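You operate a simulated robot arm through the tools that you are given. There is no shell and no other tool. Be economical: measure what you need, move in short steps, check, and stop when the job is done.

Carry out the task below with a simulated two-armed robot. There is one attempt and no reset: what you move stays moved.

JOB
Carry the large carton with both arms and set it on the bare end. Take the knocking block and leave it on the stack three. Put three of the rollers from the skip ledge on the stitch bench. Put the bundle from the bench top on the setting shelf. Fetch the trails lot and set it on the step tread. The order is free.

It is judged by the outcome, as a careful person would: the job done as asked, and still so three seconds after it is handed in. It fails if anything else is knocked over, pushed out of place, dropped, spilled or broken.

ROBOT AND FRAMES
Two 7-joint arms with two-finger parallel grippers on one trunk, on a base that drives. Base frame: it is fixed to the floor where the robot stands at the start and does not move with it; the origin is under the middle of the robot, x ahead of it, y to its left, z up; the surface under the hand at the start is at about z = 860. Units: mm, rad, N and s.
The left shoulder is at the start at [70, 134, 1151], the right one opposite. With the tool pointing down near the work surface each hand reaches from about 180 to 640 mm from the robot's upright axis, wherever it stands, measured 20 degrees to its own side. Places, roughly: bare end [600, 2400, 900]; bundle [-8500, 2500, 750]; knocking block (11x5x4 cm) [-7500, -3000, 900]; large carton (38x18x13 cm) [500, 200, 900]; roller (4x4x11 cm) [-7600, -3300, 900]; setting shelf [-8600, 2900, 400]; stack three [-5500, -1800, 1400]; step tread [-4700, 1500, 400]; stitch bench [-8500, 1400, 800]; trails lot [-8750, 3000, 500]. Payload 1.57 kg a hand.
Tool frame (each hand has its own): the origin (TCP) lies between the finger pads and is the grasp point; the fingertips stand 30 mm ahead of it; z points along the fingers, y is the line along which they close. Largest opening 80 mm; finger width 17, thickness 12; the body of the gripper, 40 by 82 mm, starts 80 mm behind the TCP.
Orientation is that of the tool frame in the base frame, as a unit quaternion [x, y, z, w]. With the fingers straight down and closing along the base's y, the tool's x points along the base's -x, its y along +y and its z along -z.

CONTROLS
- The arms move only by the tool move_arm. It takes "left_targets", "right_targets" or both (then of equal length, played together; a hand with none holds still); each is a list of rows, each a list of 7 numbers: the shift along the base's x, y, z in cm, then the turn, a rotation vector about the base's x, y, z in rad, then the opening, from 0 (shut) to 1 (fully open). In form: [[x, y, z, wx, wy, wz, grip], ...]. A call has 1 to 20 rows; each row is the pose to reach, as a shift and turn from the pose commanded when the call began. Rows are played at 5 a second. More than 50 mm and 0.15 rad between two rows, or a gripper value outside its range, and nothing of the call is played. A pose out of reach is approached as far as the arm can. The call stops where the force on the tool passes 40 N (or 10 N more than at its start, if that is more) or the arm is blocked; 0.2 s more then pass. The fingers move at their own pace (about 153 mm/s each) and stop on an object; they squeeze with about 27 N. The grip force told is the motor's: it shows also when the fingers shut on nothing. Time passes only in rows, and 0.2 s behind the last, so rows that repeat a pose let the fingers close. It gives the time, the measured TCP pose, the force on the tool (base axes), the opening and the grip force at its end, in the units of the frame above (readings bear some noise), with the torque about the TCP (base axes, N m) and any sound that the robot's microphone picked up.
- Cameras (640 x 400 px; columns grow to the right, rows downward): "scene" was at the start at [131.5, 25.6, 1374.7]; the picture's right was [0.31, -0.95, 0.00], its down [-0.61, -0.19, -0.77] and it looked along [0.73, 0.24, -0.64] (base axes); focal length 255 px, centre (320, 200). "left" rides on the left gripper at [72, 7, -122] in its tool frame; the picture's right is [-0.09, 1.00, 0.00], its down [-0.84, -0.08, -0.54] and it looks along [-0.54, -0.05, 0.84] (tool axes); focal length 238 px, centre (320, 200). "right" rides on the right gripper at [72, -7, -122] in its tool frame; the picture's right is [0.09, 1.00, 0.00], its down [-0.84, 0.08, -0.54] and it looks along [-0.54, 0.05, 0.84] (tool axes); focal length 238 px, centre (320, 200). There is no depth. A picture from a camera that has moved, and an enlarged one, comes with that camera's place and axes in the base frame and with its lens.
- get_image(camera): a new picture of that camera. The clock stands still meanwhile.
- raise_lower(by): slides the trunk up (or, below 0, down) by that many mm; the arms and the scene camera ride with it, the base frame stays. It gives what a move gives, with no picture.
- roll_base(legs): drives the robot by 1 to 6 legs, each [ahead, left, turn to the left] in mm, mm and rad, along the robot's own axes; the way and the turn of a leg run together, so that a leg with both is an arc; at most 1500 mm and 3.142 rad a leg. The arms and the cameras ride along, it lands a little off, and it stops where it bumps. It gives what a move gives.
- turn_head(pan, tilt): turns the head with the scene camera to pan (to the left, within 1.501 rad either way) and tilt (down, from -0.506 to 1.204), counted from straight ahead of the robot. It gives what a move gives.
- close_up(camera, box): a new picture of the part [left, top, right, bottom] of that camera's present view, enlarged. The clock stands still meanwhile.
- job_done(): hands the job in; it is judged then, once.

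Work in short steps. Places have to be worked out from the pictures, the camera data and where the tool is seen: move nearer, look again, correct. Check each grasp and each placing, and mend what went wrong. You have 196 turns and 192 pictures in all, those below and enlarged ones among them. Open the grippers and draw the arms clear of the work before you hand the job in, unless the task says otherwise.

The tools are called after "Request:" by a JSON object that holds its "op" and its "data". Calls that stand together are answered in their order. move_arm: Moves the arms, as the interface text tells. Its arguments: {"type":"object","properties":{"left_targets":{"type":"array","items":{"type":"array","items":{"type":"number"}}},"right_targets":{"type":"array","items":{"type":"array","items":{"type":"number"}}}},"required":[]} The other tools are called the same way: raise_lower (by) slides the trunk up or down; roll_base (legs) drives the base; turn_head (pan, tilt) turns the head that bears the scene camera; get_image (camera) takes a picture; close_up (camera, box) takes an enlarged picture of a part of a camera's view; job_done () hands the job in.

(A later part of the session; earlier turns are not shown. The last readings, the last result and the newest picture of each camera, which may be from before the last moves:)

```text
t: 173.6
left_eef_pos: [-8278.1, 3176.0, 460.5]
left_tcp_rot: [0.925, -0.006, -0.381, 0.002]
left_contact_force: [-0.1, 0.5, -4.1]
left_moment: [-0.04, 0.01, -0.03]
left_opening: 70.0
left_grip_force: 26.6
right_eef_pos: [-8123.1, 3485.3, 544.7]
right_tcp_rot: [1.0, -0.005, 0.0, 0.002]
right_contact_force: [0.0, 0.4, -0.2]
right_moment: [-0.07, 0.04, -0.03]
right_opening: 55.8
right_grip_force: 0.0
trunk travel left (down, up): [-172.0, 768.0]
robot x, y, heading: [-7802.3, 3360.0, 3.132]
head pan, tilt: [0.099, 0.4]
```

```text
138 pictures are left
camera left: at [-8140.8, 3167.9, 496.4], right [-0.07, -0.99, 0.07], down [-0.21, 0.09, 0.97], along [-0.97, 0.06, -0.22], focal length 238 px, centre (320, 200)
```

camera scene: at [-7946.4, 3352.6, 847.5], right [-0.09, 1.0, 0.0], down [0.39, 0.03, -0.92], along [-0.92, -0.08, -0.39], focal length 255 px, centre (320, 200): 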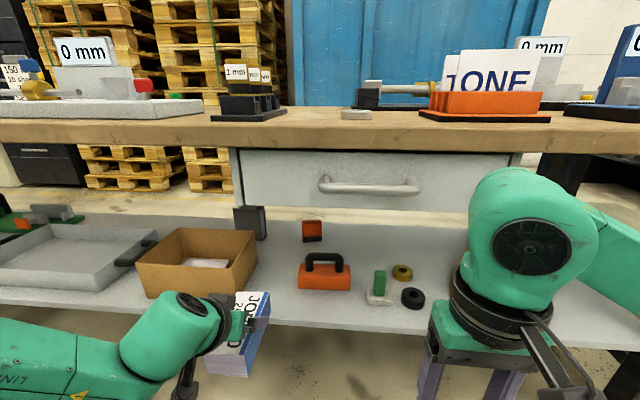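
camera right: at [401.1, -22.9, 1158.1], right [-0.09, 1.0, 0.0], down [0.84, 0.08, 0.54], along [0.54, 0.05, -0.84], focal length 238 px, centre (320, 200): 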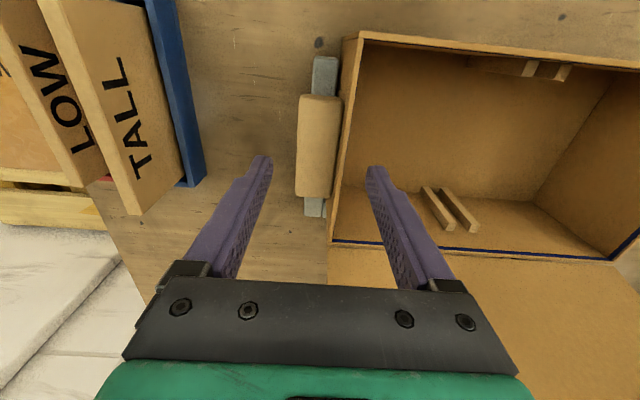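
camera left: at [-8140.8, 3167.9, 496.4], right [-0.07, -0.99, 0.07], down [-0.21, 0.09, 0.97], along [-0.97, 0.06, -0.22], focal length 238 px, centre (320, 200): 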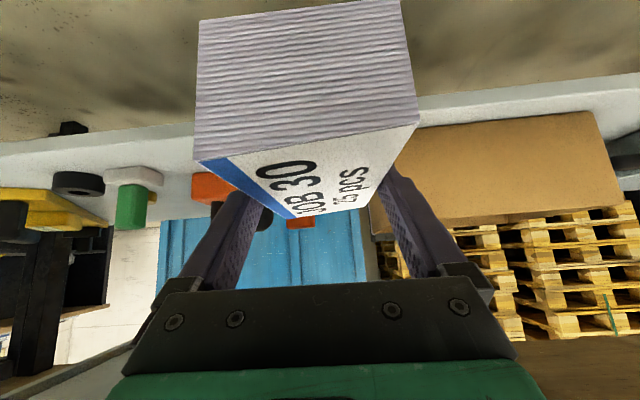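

I centre the bundle in the gap (y = 3188) and reach in 16 cm.

Request:
{"op": "move_arm", "data": {"left_targets": [[-0.5, 1.2, 0, 0, 0, 0, 0.5], [-4.5, 1.2, 0, 0, 0, 0, 0.5], [-8.5, 1.2, 0, 0, 0, 0, 0.5], [-12.5, 1.2, 0, 0, 0, 0, 0.5], [-16.2, 1.2, 0, 0, 0, 0, 0.5], [-16.2, 1.2, 0, 0, 0, 0, 0.5]]}}

Request:
{"op": "get_image", "data": {"camera": "scene"}}

Request:
{"op": "get_image", "data": {"camera": "left"}}

```text
t: 175.0
left_eef_pos: [-8441.2, 3189.0, 461.2]
left_tcp_rot: [0.925, -0.006, -0.381, 0.002]
left_contact_force: [0.5, -0.1, -3.8]
left_moment: [-0.01, 0.01, 0.01]
left_opening: 70.0
left_grip_force: 27.4
right_eef_pos: [-8123.7, 3483.9, 544.9]
right_tcp_rot: [1.0, -0.005, 0.0, 0.002]
right_contact_force: [0.4, -0.4, 0.5]
right_moment: [-0.01, 0.0, 0.02]
right_opening: 55.9
right_grip_force: 0.0
trunk travel left (down, up): [-172.0, 768.0]
robot x, y, heading: [-7806.5, 3360.4, 3.134]
head pan, tilt: [0.099, 0.4]
```

```text
137 pictures are left
camera scene: at [-7946.5, 3352.5, 847.5], right [-0.09, 1.0, 0.0], down [0.39, 0.04, -0.92], along [-0.92, -0.08, -0.39], focal length 255 px, centre (320, 200)
```

scene: 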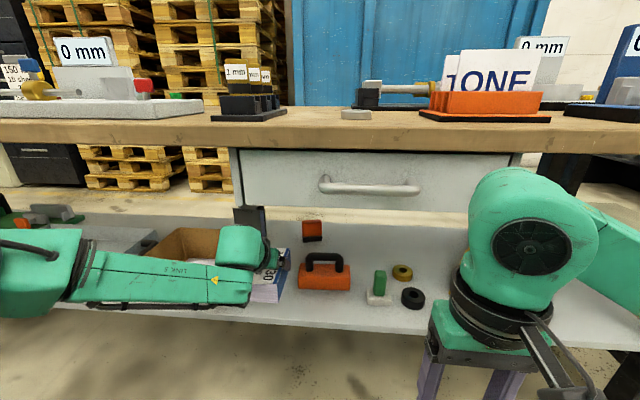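

```text
136 pictures are left
camera left: at [-8303.0, 3179.4, 496.6], right [-0.07, -0.99, 0.07], down [-0.21, 0.09, 0.97], along [-0.97, 0.06, -0.22], focal length 238 px, centre (320, 200)
```

left: 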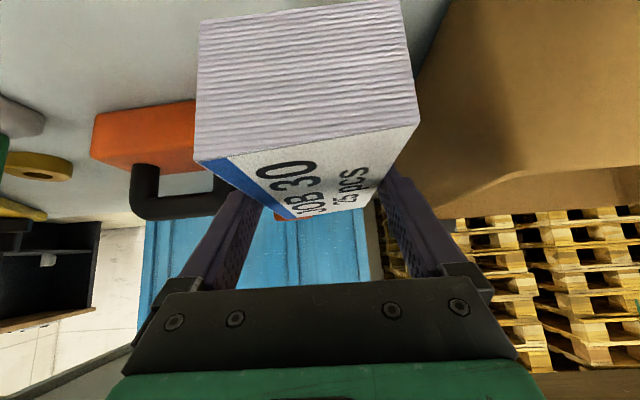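

Good clearance on both sides. I lower slowly and feel for the shelf.

Request:
{"op": "move_arm", "data": {"left_targets": [[0, 0, -1.5, 0, 0, 0, 0.5], [0, 0, -3, 0, 0, 0, 0.5], [0, 0, -3.8, 0, 0, 0, 0.5], [0, 0, -3.8, 0, 0, 0, 0.5]]}}

Request:
{"op": "get_image", "data": {"camera": "left"}}

```text
t: 176.0
left_eef_pos: [-8439.6, 3187.4, 421.6]
left_tcp_rot: [0.924, -0.005, -0.382, 0.001]
left_contact_force: [0.1, 0.4, -4.3]
left_moment: [0.01, -0.02, -0.01]
left_opening: 69.6
left_grip_force: 26.6
right_eef_pos: [-8124.5, 3485.6, 545.9]
right_tcp_rot: [1.0, -0.004, -0.001, 0.002]
right_contact_force: [0.3, -0.8, 0.7]
right_moment: [0.01, 0.03, 0.01]
right_opening: 56.2
right_grip_force: 0.1
trunk travel left (down, up): [-172.0, 768.0]
robot x, y, heading: [-7805.0, 3358.0, 3.137]
head pan, tilt: [0.099, 0.4]
```

```text
135 pictures are left
camera left: at [-8301.7, 3179.2, 458.6], right [-0.07, -0.99, 0.07], down [-0.21, 0.09, 0.97], along [-0.97, 0.06, -0.22], focal length 238 px, centre (320, 200)
```

left: 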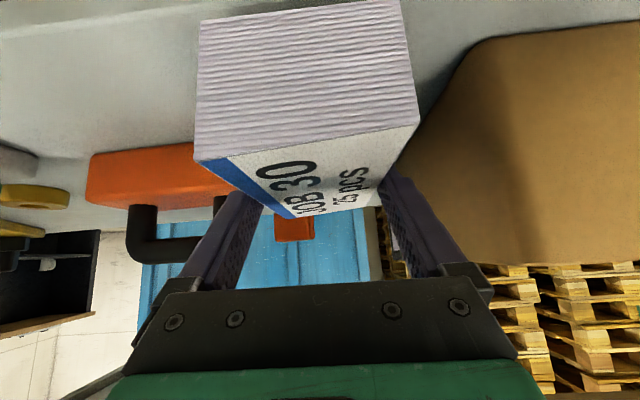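

No contact yet; I go down further in small steps.

Request:
{"op": "move_arm", "data": {"left_targets": [[0, 0, -0.4, 0, 0, 0, 0.5], [0, 0, -0.8, 0, 0, 0, 0.5], [0, 0, -1.1, 0, 0, 0, 0.5], [0, 0, -1.1, 0, 0, 0, 0.5]]}}

```text
t: 177.0
left_eef_pos: [-8439.6, 3188.3, 411.7]
left_tcp_rot: [0.924, -0.005, -0.382, 0.002]
left_contact_force: [-0.3, -0.6, -4.3]
left_moment: [-0.01, -0.03, 0.01]
left_opening: 69.7
left_grip_force: 27.3
right_eef_pos: [-8123.1, 3484.3, 545.7]
right_tcp_rot: [1.0, -0.004, 0.0, 0.002]
right_contact_force: [0.1, -0.1, 0.0]
right_moment: [0.03, 0.0, -0.03]
right_opening: 56.0
right_grip_force: 0.1
trunk travel left (down, up): [-172.0, 768.0]
robot x, y, heading: [-7805.5, 3359.6, 3.132]
head pan, tilt: [0.099, 0.4]
```

Request:
{"op": "move_arm", "data": {"left_targets": [[0, 0, -0.4, 0, 0, 0, 0.5], [0, 0, -0.8, 0, 0, 0, 0.5], [0, 0, -1.1, 0, 0, 0, 0.5], [0, 0, -1.1, 0, 0, 0, 0.5]]}}

Request:
{"op": "get_image", "data": {"camera": "scene"}}

```text
t: 178.0
left_eef_pos: [-8439.8, 3189.4, 404.9]
left_tcp_rot: [0.923, -0.005, -0.386, 0.003]
left_contact_force: [-6.6, -3.9, 20.5]
left_moment: [0.38, 0.22, -0.15]
left_opening: 69.3
left_grip_force: 26.9
right_eef_pos: [-8122.3, 3483.6, 547.1]
right_tcp_rot: [1.0, -0.005, -0.001, 0.001]
right_contact_force: [-0.4, 0.1, -0.3]
right_moment: [0.01, 0.0, -0.02]
right_opening: 56.0
right_grip_force: 0.0
trunk travel left (down, up): [-172.0, 768.0]
robot x, y, heading: [-7801.0, 3365.1, 3.133]
head pan, tilt: [0.099, 0.4]
```

```text
134 pictures are left
camera scene: at [-7943.4, 3353.0, 848.3], right [-0.09, 1.0, 0.0], down [0.38, 0.03, -0.92], along [-0.92, -0.08, -0.39], focal length 255 px, centre (320, 200)
```

scene: 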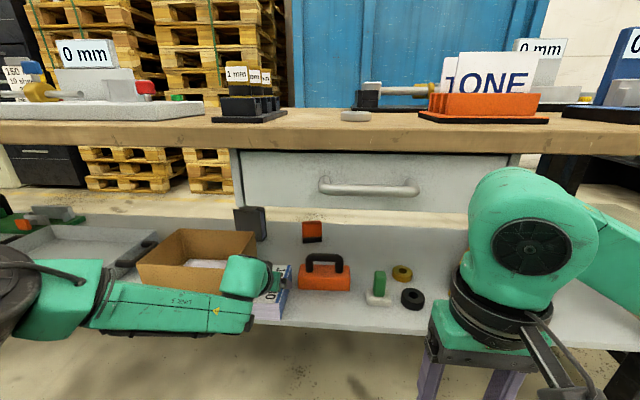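

Contact at TCP z = 405 (shelf ≈ 368). I open and draw back along the fingers' line.

Request:
{"op": "move_arm", "data": {"left_targets": [[0, 0, 0.2, 0, 0, 0, 0.5], [0, 0, 0.3, 0, 0, 0, 1], [0, 0, 0.3, 0, 0, 0, 1], [0, 0, 0.3, 0, 0, 0, 1], [2.5, 0, 2.5, 0, 0, 0, 1], [5, 0, 5, 0, 0, 0, 1], [8, 0, 7, 0, 0, 0, 1], [12, 0, 7, 0, 0, 0, 1], [16, 0, 7, 0, 0, 0, 1], [20, 0, 7, 0, 0, 0, 1]]}}

Request:
{"op": "get_image", "data": {"camera": "left"}}

Request:
{"op": "get_image", "data": {"camera": "scene"}}

```text
t: 180.2
left_eef_pos: [-8278.2, 3169.2, 463.5]
left_tcp_rot: [0.923, -0.01, -0.384, -0.001]
left_contact_force: [0.3, -0.3, 0.3]
left_moment: [0.0, 0.01, -0.02]
left_opening: 80.1
left_grip_force: 0.0
left hand out of reach, approached as far as the arm can: row 9, 10
right_eef_pos: [-8125.5, 3485.0, 545.7]
right_tcp_rot: [1.0, -0.004, 0.001, 0.001]
right_contact_force: [-0.3, -0.5, -0.2]
right_moment: [0.03, 0.0, 0.03]
right_opening: 56.0
right_grip_force: 0.1
trunk travel left (down, up): [-172.0, 768.0]
robot x, y, heading: [-7802.8, 3360.6, 3.128]
head pan, tilt: [0.099, 0.4]
```

```text
133 pictures are left
camera left: at [-8140.8, 3159.1, 499.1], right [-0.08, -0.99, 0.07], down [-0.21, 0.09, 0.97], along [-0.98, 0.07, -0.21], focal length 238 px, centre (320, 200)
```

left: 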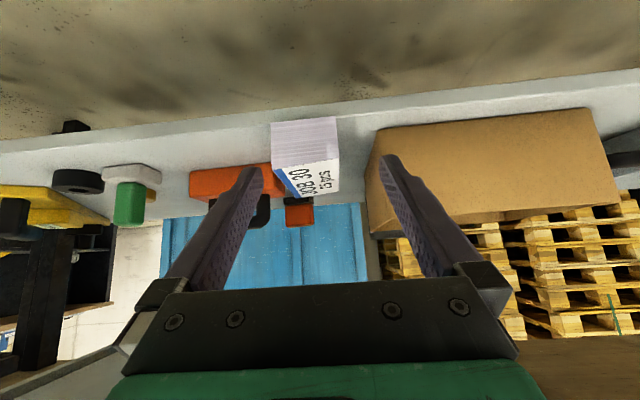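

```text
132 pictures are left
camera scene: at [-7946.2, 3352.3, 847.5], right [-0.09, 1.0, 0.0], down [0.39, 0.04, -0.92], along [-0.92, -0.08, -0.39], focal length 255 px, centre (320, 200)
```

scene: 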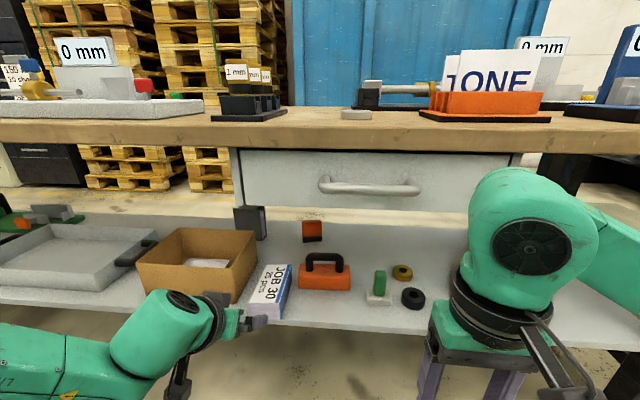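

Bundle stands on the shelf. I zoom to check that its front does not overhang.

Request:
{"op": "close_up", "data": {"camera": "left", "box": [240, 80, 400, 220]}}

Request:
{"op": "close_up", "data": {"camera": "scene", "box": [200, 190, 340, 340]}}

```text
2.86 times, centred on (320, 150) of left
camera zoom: at [-8140.8, 3159.1, 499.1], right [-0.08, -0.99, 0.07], down [-0.21, 0.09, 0.97], along [-0.98, 0.07, -0.21], focal length 681 px, centre (320, 343)
```

zoom: 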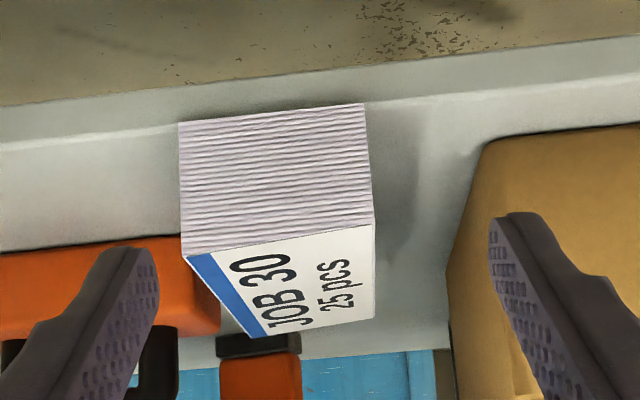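

```text
2.67 times, centred on (270, 265) of scene
camera zoom: at [-7946.2, 3352.3, 847.5], right [-0.09, 1.0, 0.0], down [0.39, 0.04, -0.92], along [-0.92, -0.08, -0.39], focal length 680 px, centre (453, 27)
```

zoom: 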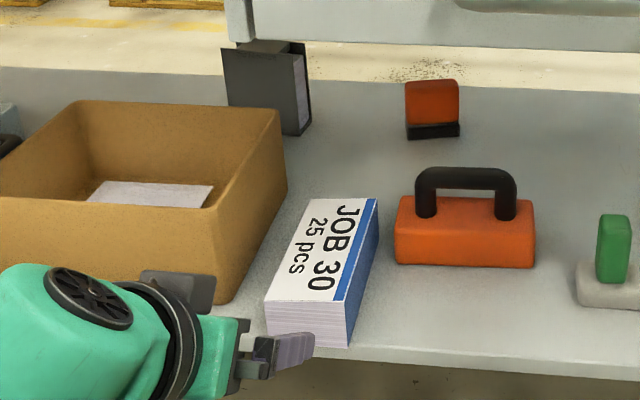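

Its front end is just at the shelf edge, slightly over it. I nudge it in about 35 mm with closed fingertips against its front face.

Request:
{"op": "move_arm", "data": {"left_targets": [[-1, 1.9, -1.5, 0, 0, 0, 0], [-2, 1.9, -4.5, 0, 0, 0, 0], [-5, 1.9, -4.7, 0, 0, 0, 0], [-6.5, 1.9, -4.7, 0, 0, 0, 0], [-8, 1.9, -4.7, 0, 0, 0, 0], [-9.2, 1.9, -4.7, 0, 0, 0, 0], [-10.4, 1.9, -4.7, 0, 0, 0, 0], [-10.4, 1.9, -4.7, 0, 0, 0, 0]]}}

Request:
{"op": "get_image", "data": {"camera": "left"}}

```text
t: 182.0
left_eef_pos: [-8382.4, 3182.7, 418.9]
left_tcp_rot: [0.924, -0.005, -0.381, 0.002]
left_contact_force: [0.0, 0.4, 0.3]
left_moment: [0.01, -0.05, 0.03]
left_opening: 0.0
left_grip_force: 20.9
right_eef_pos: [-8123.7, 3485.5, 544.1]
right_tcp_rot: [1.0, -0.004, 0.0, 0.002]
right_contact_force: [0.0, 0.6, -0.9]
right_moment: [0.05, -0.05, 0.01]
right_opening: 55.8
right_grip_force: 0.1
trunk travel left (down, up): [-172.0, 768.0]
robot x, y, heading: [-7802.3, 3356.4, 3.129]
head pan, tilt: [0.099, 0.4]
```

```text
129 pictures are left
camera left: at [-8244.8, 3176.1, 455.3], right [-0.07, -0.99, 0.07], down [-0.21, 0.09, 0.97], along [-0.98, 0.06, -0.21], focal length 238 px, centre (320, 200)
```

left: 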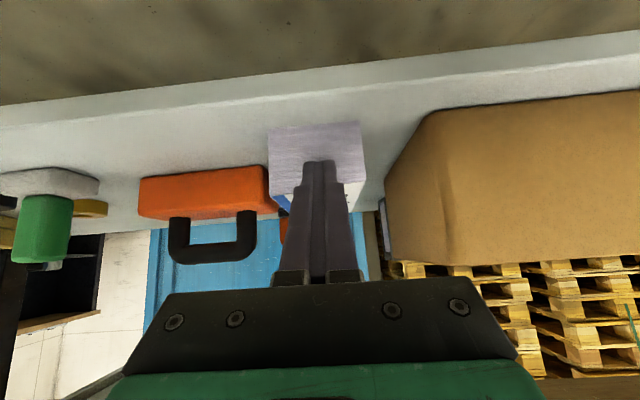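

The bundle is now well onto the shelf. I draw the hand back, back off the base, and set the hand upright for the next job.

Request:
{"op": "move_arm", "data": {"left_targets": [[4, 0, 0, 0, 0, 0, 0], [8, 0, 1, 0, 0, 0, 0]]}}

Request:
{"op": "roll_base", "data": {"legs": [[-250, 0, 0.01]]}}

Request:
{"op": "move_arm", "data": {"left_targets": [[0, 0, 3, 0, -0.131, 0, 0.5], [0, 0, 6, 0, -0.262, 0, 1], [0, 0, 9, 0, -0.393, 0, 1], [0, 0, 12, 0, -0.524, 0, 1], [0, 0, 15, 0, -0.655, 0, 1], [0, 0, 18, 0, -0.785, 0, 1]]}}

Request:
{"op": "get_image", "data": {"camera": "scene"}}

```text
t: 182.6
left_eef_pos: [-8300.5, 3181.7, 429.8]
left_tcp_rot: [0.924, -0.006, -0.382, 0.002]
left_contact_force: [-0.8, -0.3, 0.3]
left_moment: [-0.02, 0.0, 0.02]
left_opening: 0.0
left_grip_force: 21.2
right_eef_pos: [-8125.0, 3485.7, 544.8]
right_tcp_rot: [1.0, -0.005, -0.001, 0.002]
right_contact_force: [-0.2, -0.5, 0.2]
right_moment: [0.02, -0.02, 0.03]
right_opening: 55.8
right_grip_force: 0.1
trunk travel left (down, up): [-172.0, 768.0]
robot x, y, heading: [-7803.8, 3362.8, 3.127]
head pan, tilt: [0.099, 0.4]
```

```text
t: 184.4
left_eef_pos: [-8050.2, 3175.0, 430.9]
left_tcp_rot: [0.924, 0.0, -0.382, 0.004]
left_contact_force: [0.1, -0.2, 0.1]
left_moment: [-0.01, 0.01, 0.01]
left_opening: 0.0
left_grip_force: 21.5
right_eef_pos: [-7875.9, 3479.9, 546.0]
right_tcp_rot: [1.0, 0.002, 0.0, 0.002]
right_contact_force: [-0.3, -0.2, 0.6]
right_moment: [0.01, 0.01, -0.01]
right_opening: 56.3
right_grip_force: 0.1
trunk travel left (down, up): [-172.0, 768.0]
robot x, y, heading: [-7555.8, 3359.5, -3.14]
head pan, tilt: [0.099, 0.4]
```

```text
t: 185.8
left_eef_pos: [-8051.7, 3174.5, 610.0]
left_tcp_rot: [1.0, -0.002, 0.002, 0.002]
left_contact_force: [-0.2, 1.1, -0.5]
left_moment: [-0.02, -0.01, 0.03]
left_opening: 80.0
left_grip_force: 0.1
right_eef_pos: [-7875.8, 3480.1, 546.0]
right_tcp_rot: [1.0, 0.002, 0.0, 0.002]
right_contact_force: [0.6, 0.2, -0.8]
right_moment: [0.0, -0.05, 0.01]
right_opening: 56.0
right_grip_force: 0.0
trunk travel left (down, up): [-172.0, 768.0]
robot x, y, heading: [-7557.1, 3357.3, -3.139]
head pan, tilt: [0.099, 0.4]
```

```text
128 pictures are left
camera scene: at [-7696.5, 3349.9, 847.5], right [-0.1, 0.99, 0.0], down [0.39, 0.04, -0.92], along [-0.92, -0.09, -0.39], focal length 255 px, centre (320, 200)
```

scene: 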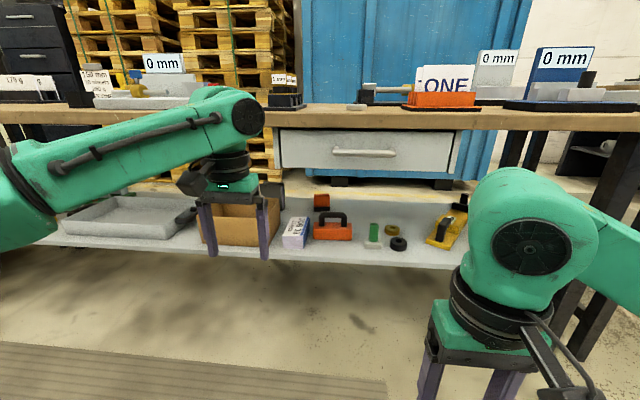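

I shift so the left shoulder lines up with the lot, and turn the left hand so it points to +y and down, fingers closing along x.

Request:
{"op": "roll_base", "data": {"legs": [[0, 360, 0]]}}

Request:
{"op": "move_arm", "data": {"left_targets": [[0, 0, 0, 0, 0, 0.143, 1], [0, 0, 0, 0, 0, 0.286, 1], [0, 0, 0, 0, 0, 0.429, 1], [0, 0, 0, 0, 0, 0.572, 1], [0, 0, 0, 0, 0, 0.715, 1], [0, 0, 0, 0, 0, 0.858, 1], [0, 0, 0, 0, 0, 1.0, 1], [0, 0, 0, 0, 0, 1.143, 1], [0, 0, 0, 0, 0, 1.286, 1], [0, 0, 0, 0, 0, 1.429, 1], [0, 0, 0, 0, 0, 1.57, 1], [0, 0, 0, 0, 0, 1.57, 1]]}}

Request:
{"op": "move_arm", "data": {"left_targets": [[0, 0, 0, 0.136, 0, 0, 1], [0, 0, 0, 0.272, 0, 0, 1], [0, 0, 0, 0.408, 0, 0, 1], [0, 0, 0, 0.544, 0, 0, 1], [0, 0, 0, 0.68, 0, 0, 1], [0, 0, 0, 0.816, 0, 0, 1], [0, 0, 0, 0.95, 0, 0, 1], [0, 0, 0, 0.95, 0, 0, 1]]}}

Request:
{"op": "get_image", "data": {"camera": "scene"}}

Request:
{"op": "get_image", "data": {"camera": "left"}}

```text
t: 188.1
left_eef_pos: [-8048.0, 2811.2, 609.8]
left_tcp_rot: [1.0, 0.005, 0.001, 0.003]
left_contact_force: [0.1, 0.0, 0.0]
left_moment: [0.01, 0.02, -0.03]
left_opening: 80.0
left_grip_force: 0.0
right_eef_pos: [-7874.0, 3118.0, 544.8]
right_tcp_rot: [1.0, 0.007, 0.0, 0.003]
right_contact_force: [0.1, 0.3, -0.2]
right_moment: [-0.03, -0.02, -0.01]
right_opening: 56.0
right_grip_force: 0.2
trunk travel left (down, up): [-172.0, 768.0]
robot x, y, heading: [-7552.5, 3002.9, -3.133]
head pan, tilt: [0.099, 0.4]
```

```text
t: 190.7
left_eef_pos: [-8046.4, 2810.8, 609.7]
left_tcp_rot: [0.704, 0.71, 0.003, 0.002]
left_contact_force: [-0.4, -0.4, 0.2]
left_moment: [0.0, 0.01, 0.0]
left_opening: 79.9
left_grip_force: 0.0
right_eef_pos: [-7874.4, 3119.5, 544.4]
right_tcp_rot: [1.0, 0.006, 0.0, 0.002]
right_contact_force: [0.0, 0.3, -0.3]
right_moment: [0.01, 0.0, 0.01]
right_opening: 56.0
right_grip_force: 0.1
trunk travel left (down, up): [-172.0, 768.0]
robot x, y, heading: [-7549.8, 3001.0, -3.125]
head pan, tilt: [0.099, 0.4]
```

```text
t: 192.5
left_eef_pos: [-8046.4, 2810.6, 610.8]
left_tcp_rot: [0.627, 0.63, 0.328, -0.321]
left_contact_force: [-0.3, -0.1, 0.8]
left_moment: [0.03, 0.03, 0.02]
left_opening: 79.9
left_grip_force: 0.1
right_eef_pos: [-7874.4, 3119.6, 544.2]
right_tcp_rot: [1.0, 0.008, 0.0, 0.002]
right_contact_force: [0.6, -0.1, -0.6]
right_moment: [0.01, -0.03, -0.01]
right_opening: 56.1
right_grip_force: 0.0
trunk travel left (down, up): [-172.0, 768.0]
robot x, y, heading: [-7549.2, 3003.3, -3.133]
head pan, tilt: [0.099, 0.4]
```

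```text
127 pictures are left
camera scene: at [-7693.5, 2991.4, 847.6], right [-0.11, 0.99, 0.0], down [0.39, 0.04, -0.92], along [-0.92, -0.1, -0.39], focal length 255 px, centre (320, 200)
```

scene: 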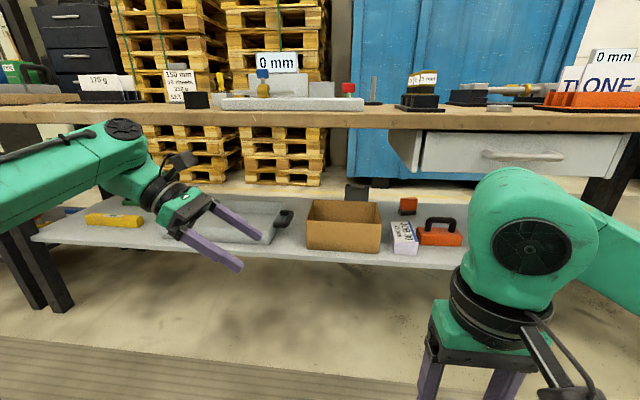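

```text
126 pictures are left
camera left: at [-8040.5, 2752.8, 740.3], right [1.0, -0.05, -0.07], down [-0.07, -0.93, -0.37], along [-0.04, 0.37, -0.93], focal length 238 px, centre (320, 200)
```

left: 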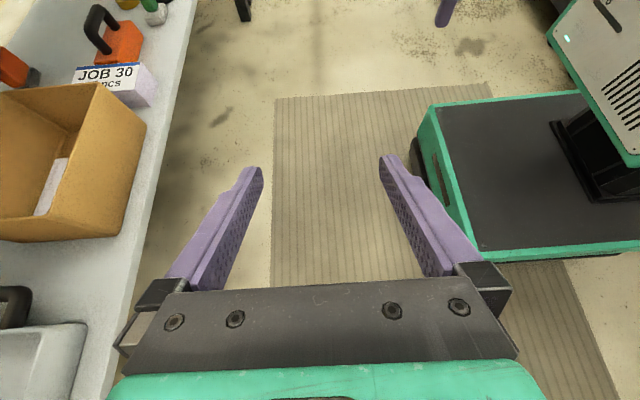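

The forearm would sit too high under the bench, so I tilt the hand a bit more, and swing the right arm out to the side so the base can go close.

Request:
{"op": "move_arm", "data": {"left_targets": [[0, 0, -2, 0.1, 0, 0, 1], [0, 0, -4, 0.2, 0, 0, 1], [0, 0, -6, 0.3, 0, 0, 1], [0, 0, -7, 0.3, 0, 0, 1], [0, 0, -7, 0.3, 0, 0, 1], [0, 0, -7, 0.3, 0, 0, 1], [0, 0, -7, 0.3, 0, 0, 1], [0, 0, -7, 0.3, 0, 0, 1]], "right_targets": [[1, 4, 0, 0, 0, 0, 0.7], [2.5, 8, 0, 0, 0, 0, 0.7], [4, 12, 0, 0, 0, 0, 0.7], [6, 16, 0, 0, 0, 0, 0.7], [8, 20, 0, 0, 0, 0, 0.7], [10.5, 24, 0, 0, 0, 0, 0.7], [13, 28, 0, 0, 0, 0, 0.7], [16, 31, 0, 0, 0, 0, 0.7]]}}

Request:
{"op": "get_image", "data": {"camera": "scene"}}

```text
t: 194.3
left_eef_pos: [-8013.3, 2815.2, 560.8]
left_tcp_rot: [0.576, 0.585, 0.401, -0.405]
left_contact_force: [-0.2, 0.3, 0.3]
left_moment: [0.02, -0.01, 0.0]
left_opening: 79.9
left_grip_force: 0.0
left hand out of reach, approached as far as the arm can: row 3, 4, 5, 6, 7, 8
right_eef_pos: [-7854.2, 3294.1, 524.7]
right_tcp_rot: [1.0, 0.008, 0.0, 0.002]
right_contact_force: [0.3, -0.5, -0.1]
right_moment: [0.02, 0.0, 0.0]
right_opening: 56.0
right_grip_force: 0.0
right hand out of reach, approached as far as the arm can: row 4, 5, 6, 7, 8
trunk travel left (down, up): [-172.0, 768.0]
robot x, y, heading: [-7551.0, 3003.9, -3.127]
head pan, tilt: [0.099, 0.4]
```

```text
125 pictures are left
camera scene: at [-7693.4, 2991.4, 847.6], right [-0.11, 0.99, 0.0], down [0.39, 0.04, -0.92], along [-0.92, -0.1, -0.39], focal length 255 px, centre (320, 200)
```

scene: 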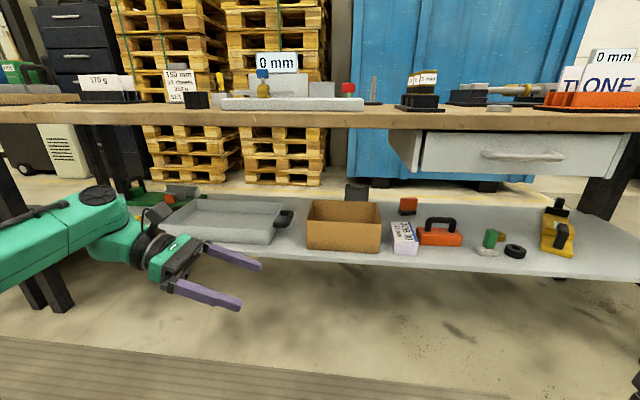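

The right hand folds further only if it goes farther out to the side; I move it there.

Request:
{"op": "move_arm", "data": {"right_targets": [[1, 4, 0, 0, 0, 0, 0.7], [3, 8, 0, 0, 0, 0, 0.7], [6, 11.5, 0, 0, 0, 0, 0.7], [9, 15, 0, 0, 0, 0, 0.7], [12, 18, 0, 0, 0, 0, 0.7], [15, 20.5, 0, 0, 0, 0, 0.7], [18.3, 21, 0, 0, 0, 0, 0.7], [18.3, 21, 0, 0, 0, 0, 0.7]]}}

```text
t: 196.1
left_eef_pos: [-8012.7, 2815.5, 561.1]
left_tcp_rot: [0.576, 0.585, 0.401, -0.405]
left_contact_force: [0.0, 0.0, -0.4]
left_moment: [0.01, 0.02, -0.02]
left_opening: 79.9
left_grip_force: 0.0
right_eef_pos: [-7747.9, 3351.9, 521.4]
right_tcp_rot: [1.0, 0.007, 0.0, 0.002]
right_contact_force: [-0.2, 0.1, -0.4]
right_moment: [0.0, 0.01, 0.0]
right_opening: 56.0
right_grip_force: 0.1
right hand out of reach, approached as far as the arm can: row 1, 3, 4, 5, 6, 7, 8
trunk travel left (down, up): [-172.0, 768.0]
robot x, y, heading: [-7551.7, 3001.5, -3.126]
head pan, tilt: [0.099, 0.4]
```

Right hand is folded to 197 mm ahead; I raise it by 30 cm so it clears the drawer handle, and shift the base to line up for the reach.

Request:
{"op": "move_arm", "data": {"right_targets": [[0, 0, 4, 0, 0, 0, 0.7], [0, 0, 8, 0, 0, 0, 0.7], [0, 0, 12, 0, 0, 0, 0.7], [0, 0, 16, 0, 0, 0, 0.7], [0, 0, 20, 0, 0, 0, 0.7], [0, 0, 24, 0, 0, 0, 0.7], [0, 0, 28, 0, 0, 0, 0.7], [0, 0, 32, 0, 0, 0, 0.7]]}}

Request:
{"op": "roll_base", "data": {"legs": [[250, 40, -0.015]]}}

Request:
{"op": "turn_head", "data": {"pan": 0.0, "tilt": 0.45}}

Request:
{"op": "get_image", "data": {"camera": "scene"}}

Request:
{"op": "get_image", "data": {"camera": "left"}}

```text
t: 197.9
left_eef_pos: [-8013.1, 2815.2, 560.8]
left_tcp_rot: [0.576, 0.585, 0.401, -0.406]
left_contact_force: [0.7, 0.0, -0.4]
left_moment: [-0.01, -0.03, -0.01]
left_opening: 80.1
left_grip_force: 0.2
right_eef_pos: [-7793.4, 3277.0, 716.7]
right_tcp_rot: [1.0, 0.007, 0.0, 0.002]
right_contact_force: [1.0, -0.3, -0.4]
right_moment: [-0.03, 0.0, -0.02]
right_opening: 56.0
right_grip_force: 0.0
right hand out of reach, approached as far as the arm can: row 2, 3, 4, 5, 6, 7, 8
trunk travel left (down, up): [-172.0, 768.0]
robot x, y, heading: [-7553.7, 3003.3, -3.134]
head pan, tilt: [0.099, 0.4]
```

```text
t: 199.8
left_eef_pos: [-8263.6, 2780.4, 560.1]
left_tcp_rot: [0.581, 0.58, 0.406, -0.402]
left_contact_force: [0.3, 1.0, 0.4]
left_moment: [-0.01, -0.02, -0.02]
left_opening: 80.2
left_grip_force: 0.0
right_eef_pos: [-8037.3, 3240.5, 716.7]
right_tcp_rot: [1.0, 0.0, -0.001, 0.002]
right_contact_force: [-0.2, -0.5, 0.0]
right_moment: [0.01, -0.01, -0.02]
right_opening: 56.0
right_grip_force: 0.0
trunk travel left (down, up): [-172.0, 768.0]
robot x, y, heading: [-7802.9, 2960.3, 3.137]
head pan, tilt: [0.099, 0.4]
```

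```text
t: 200.4
left_eef_pos: [-8262.8, 2780.1, 560.4]
left_tcp_rot: [0.581, 0.58, 0.405, -0.402]
left_contact_force: [0.2, 0.6, -0.5]
left_moment: [0.02, 0.03, -0.05]
left_opening: 79.8
left_grip_force: 0.0
right_eef_pos: [-8037.9, 3239.7, 715.3]
right_tcp_rot: [1.0, -0.001, -0.001, 0.003]
right_contact_force: [0.2, -0.5, -0.4]
right_moment: [0.01, 0.0, 0.02]
right_opening: 56.0
right_grip_force: 0.0
trunk travel left (down, up): [-172.0, 768.0]
robot x, y, heading: [-7797.4, 2962.1, 3.141]
head pan, tilt: [0.0, 0.45]
```

```text
124 pictures are left
camera scene: at [-7941.9, 2961.0, 843.0], right [0.0, 1.0, 0.0], down [0.44, 0.0, -0.9], along [-0.9, 0.0, -0.44], focal length 255 px, centre (320, 200)
```

scene: 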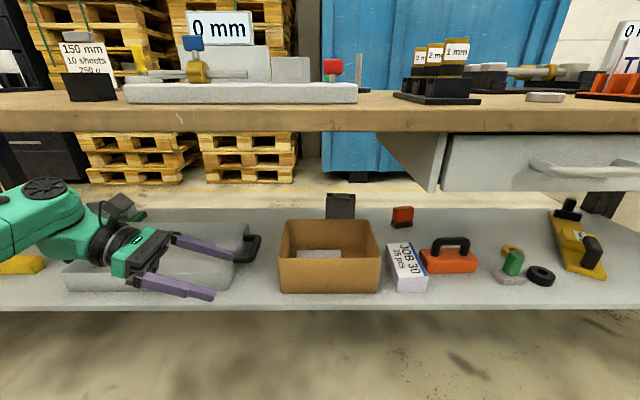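

```text
123 pictures are left
camera left: at [-8257.5, 2690.6, 671.2], right [1.0, -0.03, -0.08], down [-0.08, -0.8, -0.6], along [-0.05, 0.6, -0.8], focal length 238 px, centre (320, 200)
```

left: 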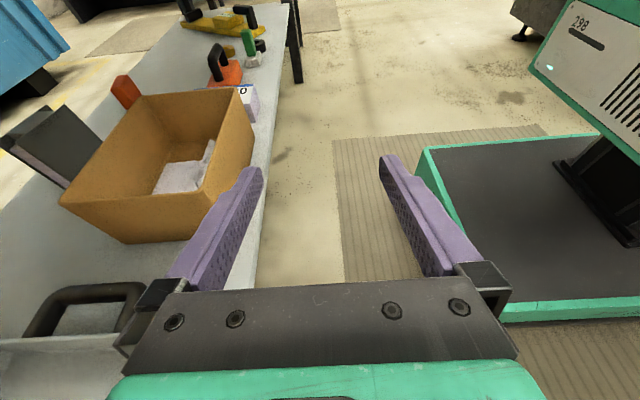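

Before going in, I fold the right hand a bit further back and outward so it stays clear of the bench edge.

Request:
{"op": "move_arm", "data": {"right_targets": [[1, 4, 0, 0, 0, 0, 0.7], [3, 8, 0, 0, 0, 0, 0.7], [5, 12, 0, 0, 0, 0, 0.7], [7, 15, 0, 0, 0, 0, 0.7], [10, 17, 0, 0, 0, 0, 0.7], [13, 18, 0, 0, 0, 0, 0.7], [13, 18, 0, 0, 0, 0, 0.7]]}}

Request:
{"op": "get_image", "data": {"camera": "right"}}

```text
t: 202.0
left_eef_pos: [-8263.1, 2779.7, 561.1]
left_tcp_rot: [0.581, 0.581, 0.404, -0.402]
left_contact_force: [-1.0, -0.5, -0.3]
left_moment: [0.03, 0.02, 0.0]
left_opening: 80.2
left_grip_force: 0.0
right_eef_pos: [-8005.3, 3288.0, 640.7]
right_tcp_rot: [1.0, -0.001, -0.001, 0.002]
right_contact_force: [0.3, -0.1, 0.0]
right_moment: [0.01, 0.04, 0.0]
right_opening: 56.0
right_grip_force: 0.1
right hand out of reach, approached as far as the arm can: row 1, 2, 3, 4, 5, 6, 7
trunk travel left (down, up): [-172.0, 768.0]
robot x, y, heading: [-7799.5, 2961.8, 3.14]
head pan, tilt: [0.0, 0.45]
```

```text
122 pictures are left
camera right: at [-7932.3, 3294.6, 761.9], right [0.09, -1.0, 0.0], down [-0.84, -0.07, 0.54], along [-0.54, -0.05, -0.84], focal length 238 px, centre (320, 200)
```

right: 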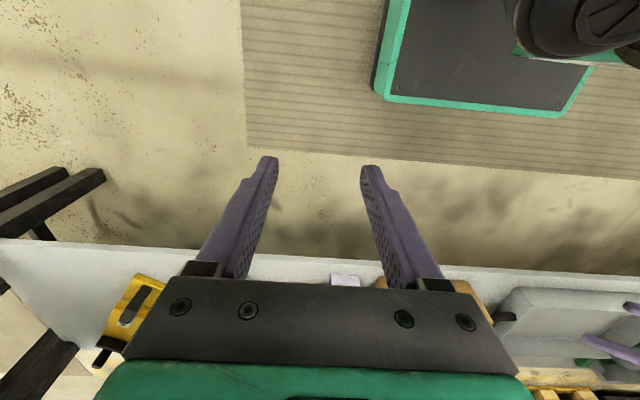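

Right hand is clear enough. I drive in 285 mm with the left hand going under the bench over the tray, then look.

Request:
{"op": "roll_base", "data": {"legs": [[285, 0, 0]]}}

Request:
{"op": "get_image", "data": {"camera": "left"}}

Request:
{"op": "get_image", "data": {"camera": "scene"}}

```text
t: 204.0
left_eef_pos: [-8549.8, 2782.6, 560.7]
left_tcp_rot: [0.581, 0.58, 0.405, -0.402]
left_contact_force: [0.5, 1.0, 0.2]
left_moment: [0.03, 0.01, 0.02]
left_opening: 79.9
left_grip_force: 0.1
right_eef_pos: [-8289.2, 3289.2, 641.1]
right_tcp_rot: [1.0, -0.003, -0.001, 0.001]
right_contact_force: [0.2, 0.8, 0.2]
right_moment: [0.0, -0.01, 0.02]
right_opening: 55.9
right_grip_force: 0.1
trunk travel left (down, up): [-172.0, 768.0]
robot x, y, heading: [-8083.0, 2963.3, 3.135]
head pan, tilt: [0.0, 0.45]
```

```text
121 pictures are left
camera left: at [-8543.0, 2692.5, 671.1], right [1.0, -0.04, -0.08], down [-0.08, -0.8, -0.6], along [-0.05, 0.6, -0.8], focal length 238 px, centre (320, 200)
```

left: 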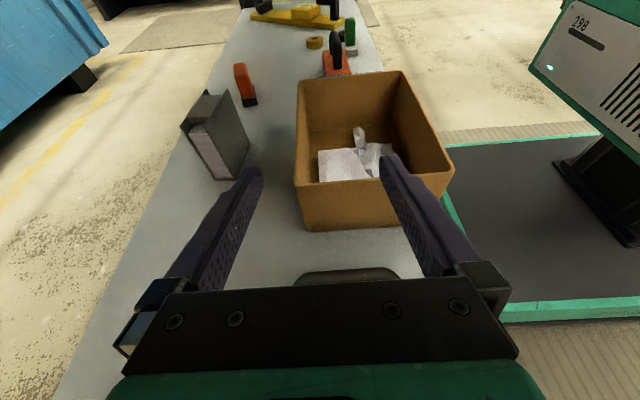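

```text
120 pictures are left
camera scene: at [-8226.9, 2962.4, 842.9], right [0.01, 1.0, 0.0], down [0.44, 0.0, -0.9], along [-0.9, 0.0, -0.44], focal length 255 px, centre (320, 200)
```

scene: 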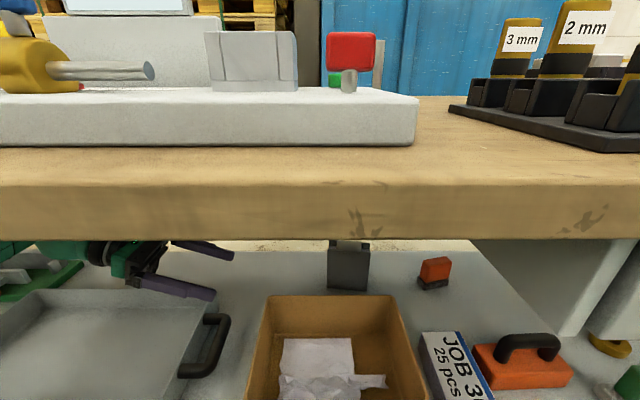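

I can see the lot clearly now. Zoom to read it and measure.

Request:
{"op": "close_up", "data": {"camera": "left", "box": [160, 70, 290, 200]}}

Request:
{"op": "close_up", "data": {"camera": "scene", "box": [310, 230, 400, 300]}}

```text
3.08 times, centred on (225, 135) of left
camera zoom: at [-8543.0, 2692.5, 671.1], right [1.0, -0.04, -0.08], down [-0.08, -0.8, -0.6], along [-0.05, 0.6, -0.8], focal length 733 px, centre (612, 400)
```

zoom: 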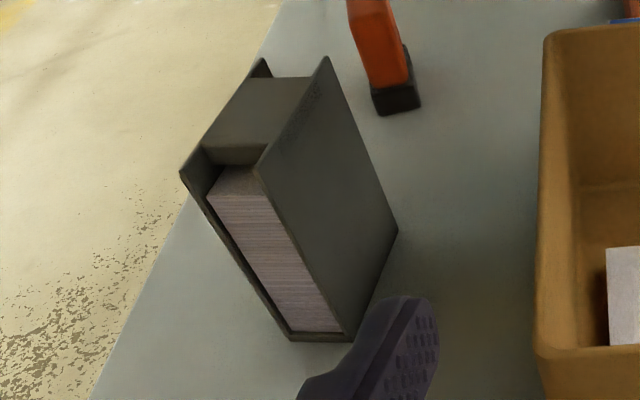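

```text
5.71 times, centred on (355, 265) of scene
camera zoom: at [-8226.9, 2962.4, 842.9], right [0.01, 1.0, 0.0], down [0.44, 0.0, -0.9], along [-0.9, 0.0, -0.44], focal length 1458 px, centre (120, -171)
```

zoom: 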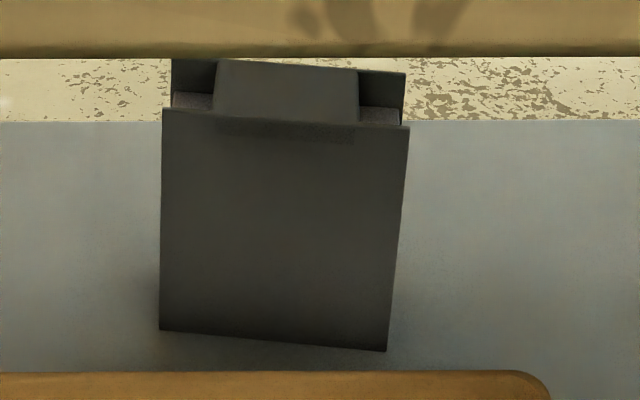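

Lot: grey boards holding a sheet pack, centre about (-8722, 3027), 37 mm thick, 93 wide, top z ≈ 477, turned about 0.15 rad. I move the hand to a pre-grasp spot beside its near end.

Request:
{"op": "move_arm", "data": {"left_targets": [[-3.7, 2.2, -1, 0, 0, -0.03, 1], [-7.4, 4.4, -2, 0, 0, -0.06, 1], [-11.1, 6.6, -3, 0, 0, -0.09, 1], [-14.9, 8.8, -4.5, 0, 0, -0.12, 1], [-18.6, 11, -6, 0, 0, -0.14, 1], [-18.6, 11, -6, 0, 0, -0.14, 1]]}}

Request:
{"op": "get_image", "data": {"camera": "left"}}

```text
t: 205.4
left_eef_pos: [-8606.4, 2884.5, 599.2]
left_tcp_rot: [0.62, 0.566, 0.4, -0.367]
left_contact_force: [0.6, 0.0, 1.1]
left_moment: [-0.04, 0.02, 0.0]
left_opening: 80.1
left_grip_force: 0.1
left hand out of reach, approached as far as the arm can: row 1, 2, 3, 4, 5, 6
right_eef_pos: [-8290.2, 3285.5, 641.8]
right_tcp_rot: [1.0, -0.002, -0.001, -0.003]
right_contact_force: [-0.5, -0.2, 0.5]
right_moment: [0.01, -0.03, -0.04]
right_opening: 55.8
right_grip_force: 0.1
trunk travel left (down, up): [-172.0, 768.0]
robot x, y, heading: [-8079.9, 2957.6, 3.135]
head pan, tilt: [0.0, 0.45]
```

```text
117 pictures are left
camera left: at [-8606.4, 2804.4, 714.8], right [0.99, -0.13, -0.09], down [-0.15, -0.83, -0.54], along [0.0, 0.55, -0.84], focal length 238 px, centre (320, 200)
```

left: 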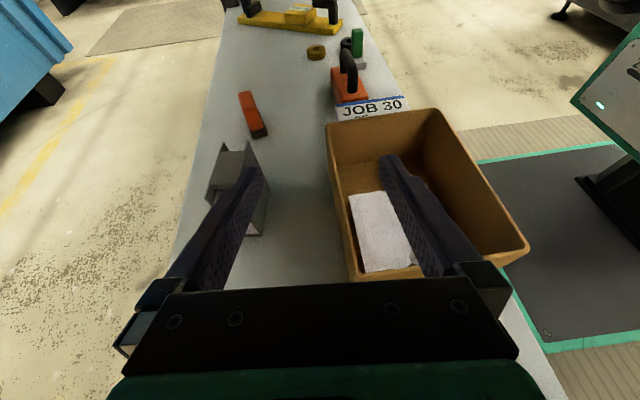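

The arm is at its limit of reach (about 0.5 m from shoulder to wrist). Turning the robot right brings the left shoulder 80 mm nearer, so I back out, turn about 1 rad right, and re-aim the hand.

Request:
{"op": "roll_base", "data": {"legs": [[-400, 0, 0], [0, 0, -1.05]]}}

Request:
{"op": "turn_head", "data": {"pan": 1.0, "tilt": 0.5}}

Request:
{"op": "move_arm", "data": {"left_targets": [[0, 0, 0, 0, 0, 0.14, 1], [0, 0, 0, 0, 0, 0.28, 1], [0, 0, 0, 0, 0, 0.42, 1], [0, 0, 0, 0, 0, 0.56, 1], [0, 0, 0, 0, 0, 0.7, 1], [0, 0, 0, 0, 0, 0.84, 1], [0, 0, 0, 0, 0, 0.98, 1], [0, 0, 0, 0, 0, 0.98, 1]]}}

Request:
{"op": "get_image", "data": {"camera": "scene"}}

```text
t: 210.4
left_eef_pos: [-8033.2, 3355.7, 606.3]
left_tcp_rot: [0.815, 0.207, 0.522, -0.141]
left_contact_force: [0.5, 0.2, 0.2]
left_moment: [0.0, 0.0, -0.01]
left_opening: 79.9
left_grip_force: 0.0
right_eef_pos: [-7528.1, 3315.8, 640.6]
right_tcp_rot: [0.882, -0.471, -0.001, 0.001]
right_contact_force: [-0.5, 0.0, 0.0]
right_moment: [0.03, -0.01, 0.04]
right_opening: 56.0
right_grip_force: 0.0
trunk travel left (down, up): [-172.0, 768.0]
robot x, y, heading: [-7683.1, 2963.5, 2.156]
head pan, tilt: [0.0, 0.45]
```

```text
t: 211.7
left_eef_pos: [-8033.4, 3354.7, 605.1]
left_tcp_rot: [0.816, 0.206, 0.522, -0.14]
left_contact_force: [0.2, 0.7, 0.1]
left_moment: [0.0, -0.01, -0.02]
left_opening: 79.9
left_grip_force: 0.0
right_eef_pos: [-7526.9, 3315.8, 640.6]
right_tcp_rot: [0.882, -0.471, -0.002, 0.002]
right_contact_force: [0.1, 0.1, 0.3]
right_moment: [-0.01, 0.0, -0.02]
right_opening: 56.0
right_grip_force: 0.0
trunk travel left (down, up): [-172.0, 768.0]
robot x, y, heading: [-7681.3, 2963.7, 2.16]
head pan, tilt: [1.0, 0.499]
```

```text
t: 213.5
left_eef_pos: [-8052.9, 3341.2, 605.3]
left_tcp_rot: [0.624, 0.563, 0.398, -0.368]
left_contact_force: [0.2, 0.4, 0.2]
left_moment: [0.02, 0.01, 0.02]
left_opening: 79.7
left_grip_force: 0.0
left hand out of reach, approached as far as the arm can: row 7, 8
right_eef_pos: [-7526.8, 3316.0, 641.7]
right_tcp_rot: [0.882, -0.471, -0.002, 0.002]
right_contact_force: [-0.1, 0.5, 0.2]
right_moment: [-0.02, 0.0, 0.01]
right_opening: 56.0
right_grip_force: 0.0
trunk travel left (down, up): [-172.0, 768.0]
robot x, y, heading: [-7679.3, 2963.9, 2.162]
head pan, tilt: [1.0, 0.499]
```

```text
116 pictures are left
camera scene: at [-7801.9, 3002.8, 838.5], right [-0.02, 1.0, 0.0], down [0.48, 0.01, -0.88], along [-0.88, -0.02, -0.48], focal length 255 px, centre (320, 200)
```

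scene: 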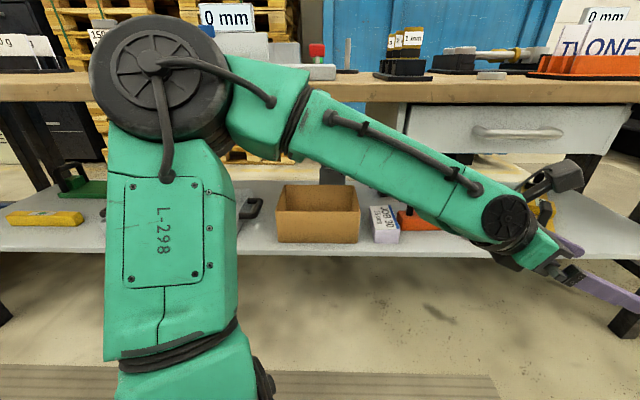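

The elbow sits out in front; I extend the arm toward the bench here in the open first, to see its posture before driving under the bench.

Request:
{"op": "move_arm", "data": {"left_targets": [[-2.8, -3.2, -0.8, 0, 0, 0, 1], [-5.6, -6.4, -1.6, 0, 0, 0, 1], [-8.4, -9.6, -2.4, 0, 0, 0, 1], [-11.2, -12.8, -3.2, 0, 0, 0, 1], [-14, -16, -4, 0, 0, 0, 1], [-16.8, -19.2, -4.8, 0, 0, 0, 1], [-19.6, -22.4, -5.6, 0, 0, 0, 1], [-22.4, -25.6, -6.4, 0, 0, 0, 1], [-25.2, -28.8, -7.2, 0, 0, 0, 1], [-27.5, -32, -8, 0, 0, 0, 1], [-27.5, -32, -8, 0, 0, 0, 1]]}}

Request:
{"op": "get_image", "data": {"camera": "scene"}}

```text
t: 215.9
left_eef_pos: [-8329.5, 3018.7, 527.7]
left_tcp_rot: [0.622, 0.566, 0.394, -0.37]
left_contact_force: [0.2, -0.8, -0.3]
left_moment: [-0.03, 0.0, 0.0]
left_opening: 80.1
left_grip_force: 0.0
right_eef_pos: [-7527.8, 3316.4, 639.7]
right_tcp_rot: [0.882, -0.471, -0.001, 0.002]
right_contact_force: [-0.6, 0.1, 0.3]
right_moment: [-0.02, 0.0, 0.02]
right_opening: 56.2
right_grip_force: 0.1
trunk travel left (down, up): [-172.0, 768.0]
robot x, y, heading: [-7683.1, 2962.4, 2.162]
head pan, tilt: [1.0, 0.499]
```

```text
115 pictures are left
camera scene: at [-7802.0, 3002.7, 838.5], right [-0.02, 1.0, 0.0], down [0.48, 0.01, -0.88], along [-0.88, -0.02, -0.48], focal length 255 px, centre (320, 200)
```

scene: 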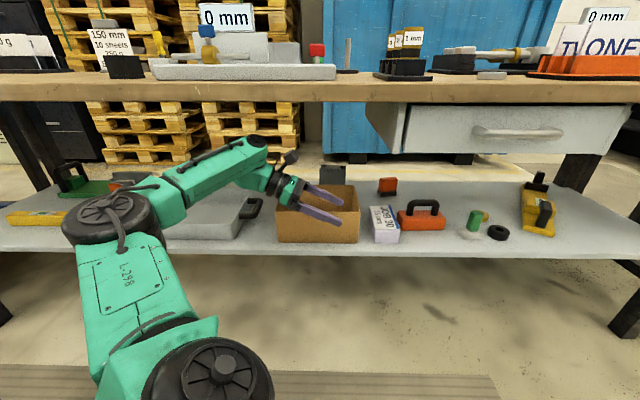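

The arm reaches well with a low elbow (tops below z ≈ 700, bench underside ≈ 770). I drive sideways in toward the pre-grasp spot, two thirds first.

Request:
{"op": "roll_base", "data": {"legs": [[80, 250, 0]]}}

Request:
{"op": "get_image", "data": {"camera": "left"}}

Request:
{"op": "get_image", "data": {"camera": "scene"}}

```text
t: 217.8
left_eef_pos: [-8583.2, 2939.8, 526.3]
left_tcp_rot: [0.622, 0.566, 0.395, -0.37]
left_contact_force: [-0.7, 0.1, -0.9]
left_moment: [-0.02, -0.05, 0.0]
left_opening: 79.9
left_grip_force: 0.1
right_eef_pos: [-7782.9, 3239.5, 640.8]
right_tcp_rot: [0.883, -0.47, -0.001, 0.0]
right_contact_force: [0.1, -0.1, 0.3]
right_moment: [-0.02, -0.01, 0.0]
right_opening: 56.0
right_grip_force: 0.1
trunk travel left (down, up): [-172.0, 768.0]
robot x, y, heading: [-7936.7, 2888.1, 2.162]
head pan, tilt: [1.0, 0.499]
```

```text
114 pictures are left
camera left: at [-8581.9, 2857.9, 643.6], right [0.99, -0.12, -0.1], down [-0.15, -0.83, -0.54], along [-0.02, 0.54, -0.84], focal length 238 px, centre (320, 200)
```

left: 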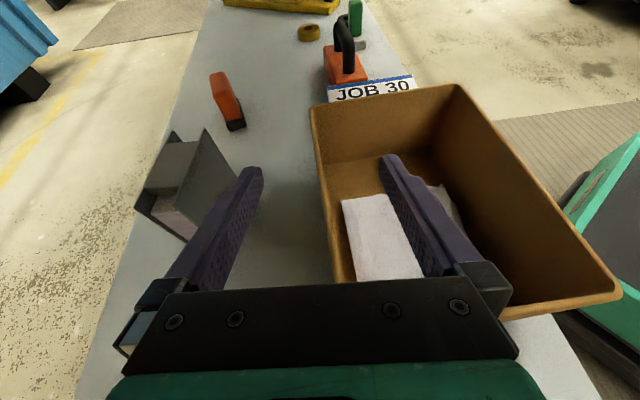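

```text
113 pictures are left
camera scene: at [-8056.7, 2924.7, 838.5], right [-0.02, 1.0, 0.0], down [0.48, 0.01, -0.88], along [-0.88, -0.02, -0.48], focal length 255 px, centre (320, 200)
```

scene: 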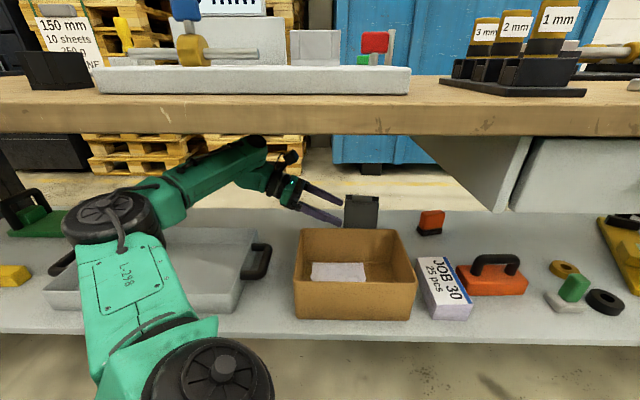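

Clear. Rest of the drive to the pre-grasp spot.

Request:
{"op": "roll_base", "data": {"legs": [[56, 146, 0]]}}

Request:
{"op": "get_image", "data": {"camera": "left"}}

Request:
{"op": "get_image", "data": {"camera": "scene"}}

```text
t: 219.2
left_eef_pos: [-8736.3, 2901.6, 527.3]
left_tcp_rot: [0.621, 0.567, 0.394, -0.371]
left_contact_force: [0.1, 0.4, 1.0]
left_moment: [0.01, 0.0, 0.0]
left_opening: 80.1
left_grip_force: 0.1
right_eef_pos: [-7937.4, 3202.1, 642.6]
right_tcp_rot: [0.884, -0.468, -0.001, 0.0]
right_contact_force: [0.3, -1.0, -0.5]
right_moment: [-0.02, 0.0, -0.01]
right_opening: 55.8
right_grip_force: 0.1
trunk travel left (down, up): [-172.0, 768.0]
robot x, y, heading: [-8090.0, 2849.7, 2.164]
head pan, tilt: [1.0, 0.499]
```

```text
112 pictures are left
camera left: at [-8735.0, 2819.5, 643.5], right [0.99, -0.12, -0.1], down [-0.15, -0.83, -0.54], along [-0.02, 0.54, -0.84], focal length 238 px, centre (320, 200)
```

left: 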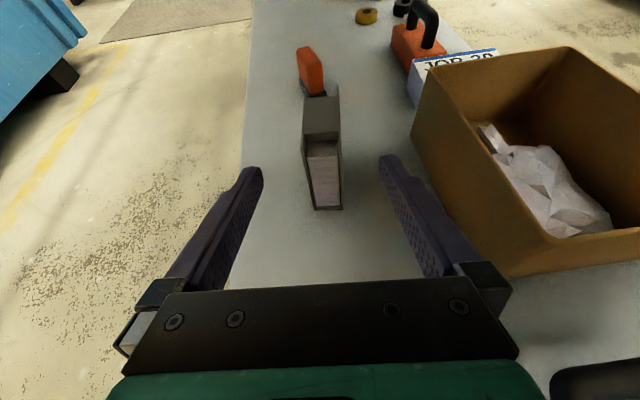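

```text
111 pictures are left
camera scene: at [-8210.0, 2887.5, 838.5], right [-0.02, 1.0, 0.0], down [0.48, 0.01, -0.88], along [-0.88, -0.02, -0.48], focal length 255 px, centre (320, 200)
```

scene: 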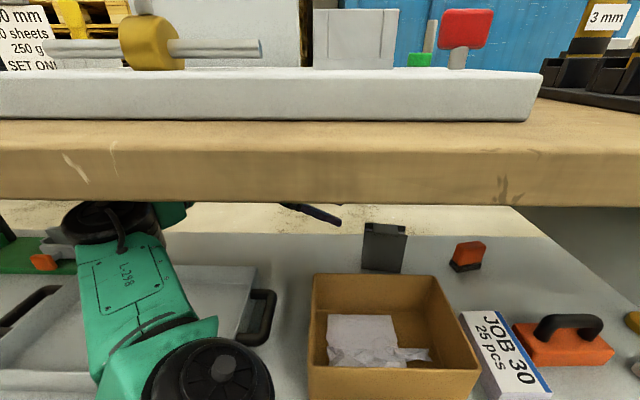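

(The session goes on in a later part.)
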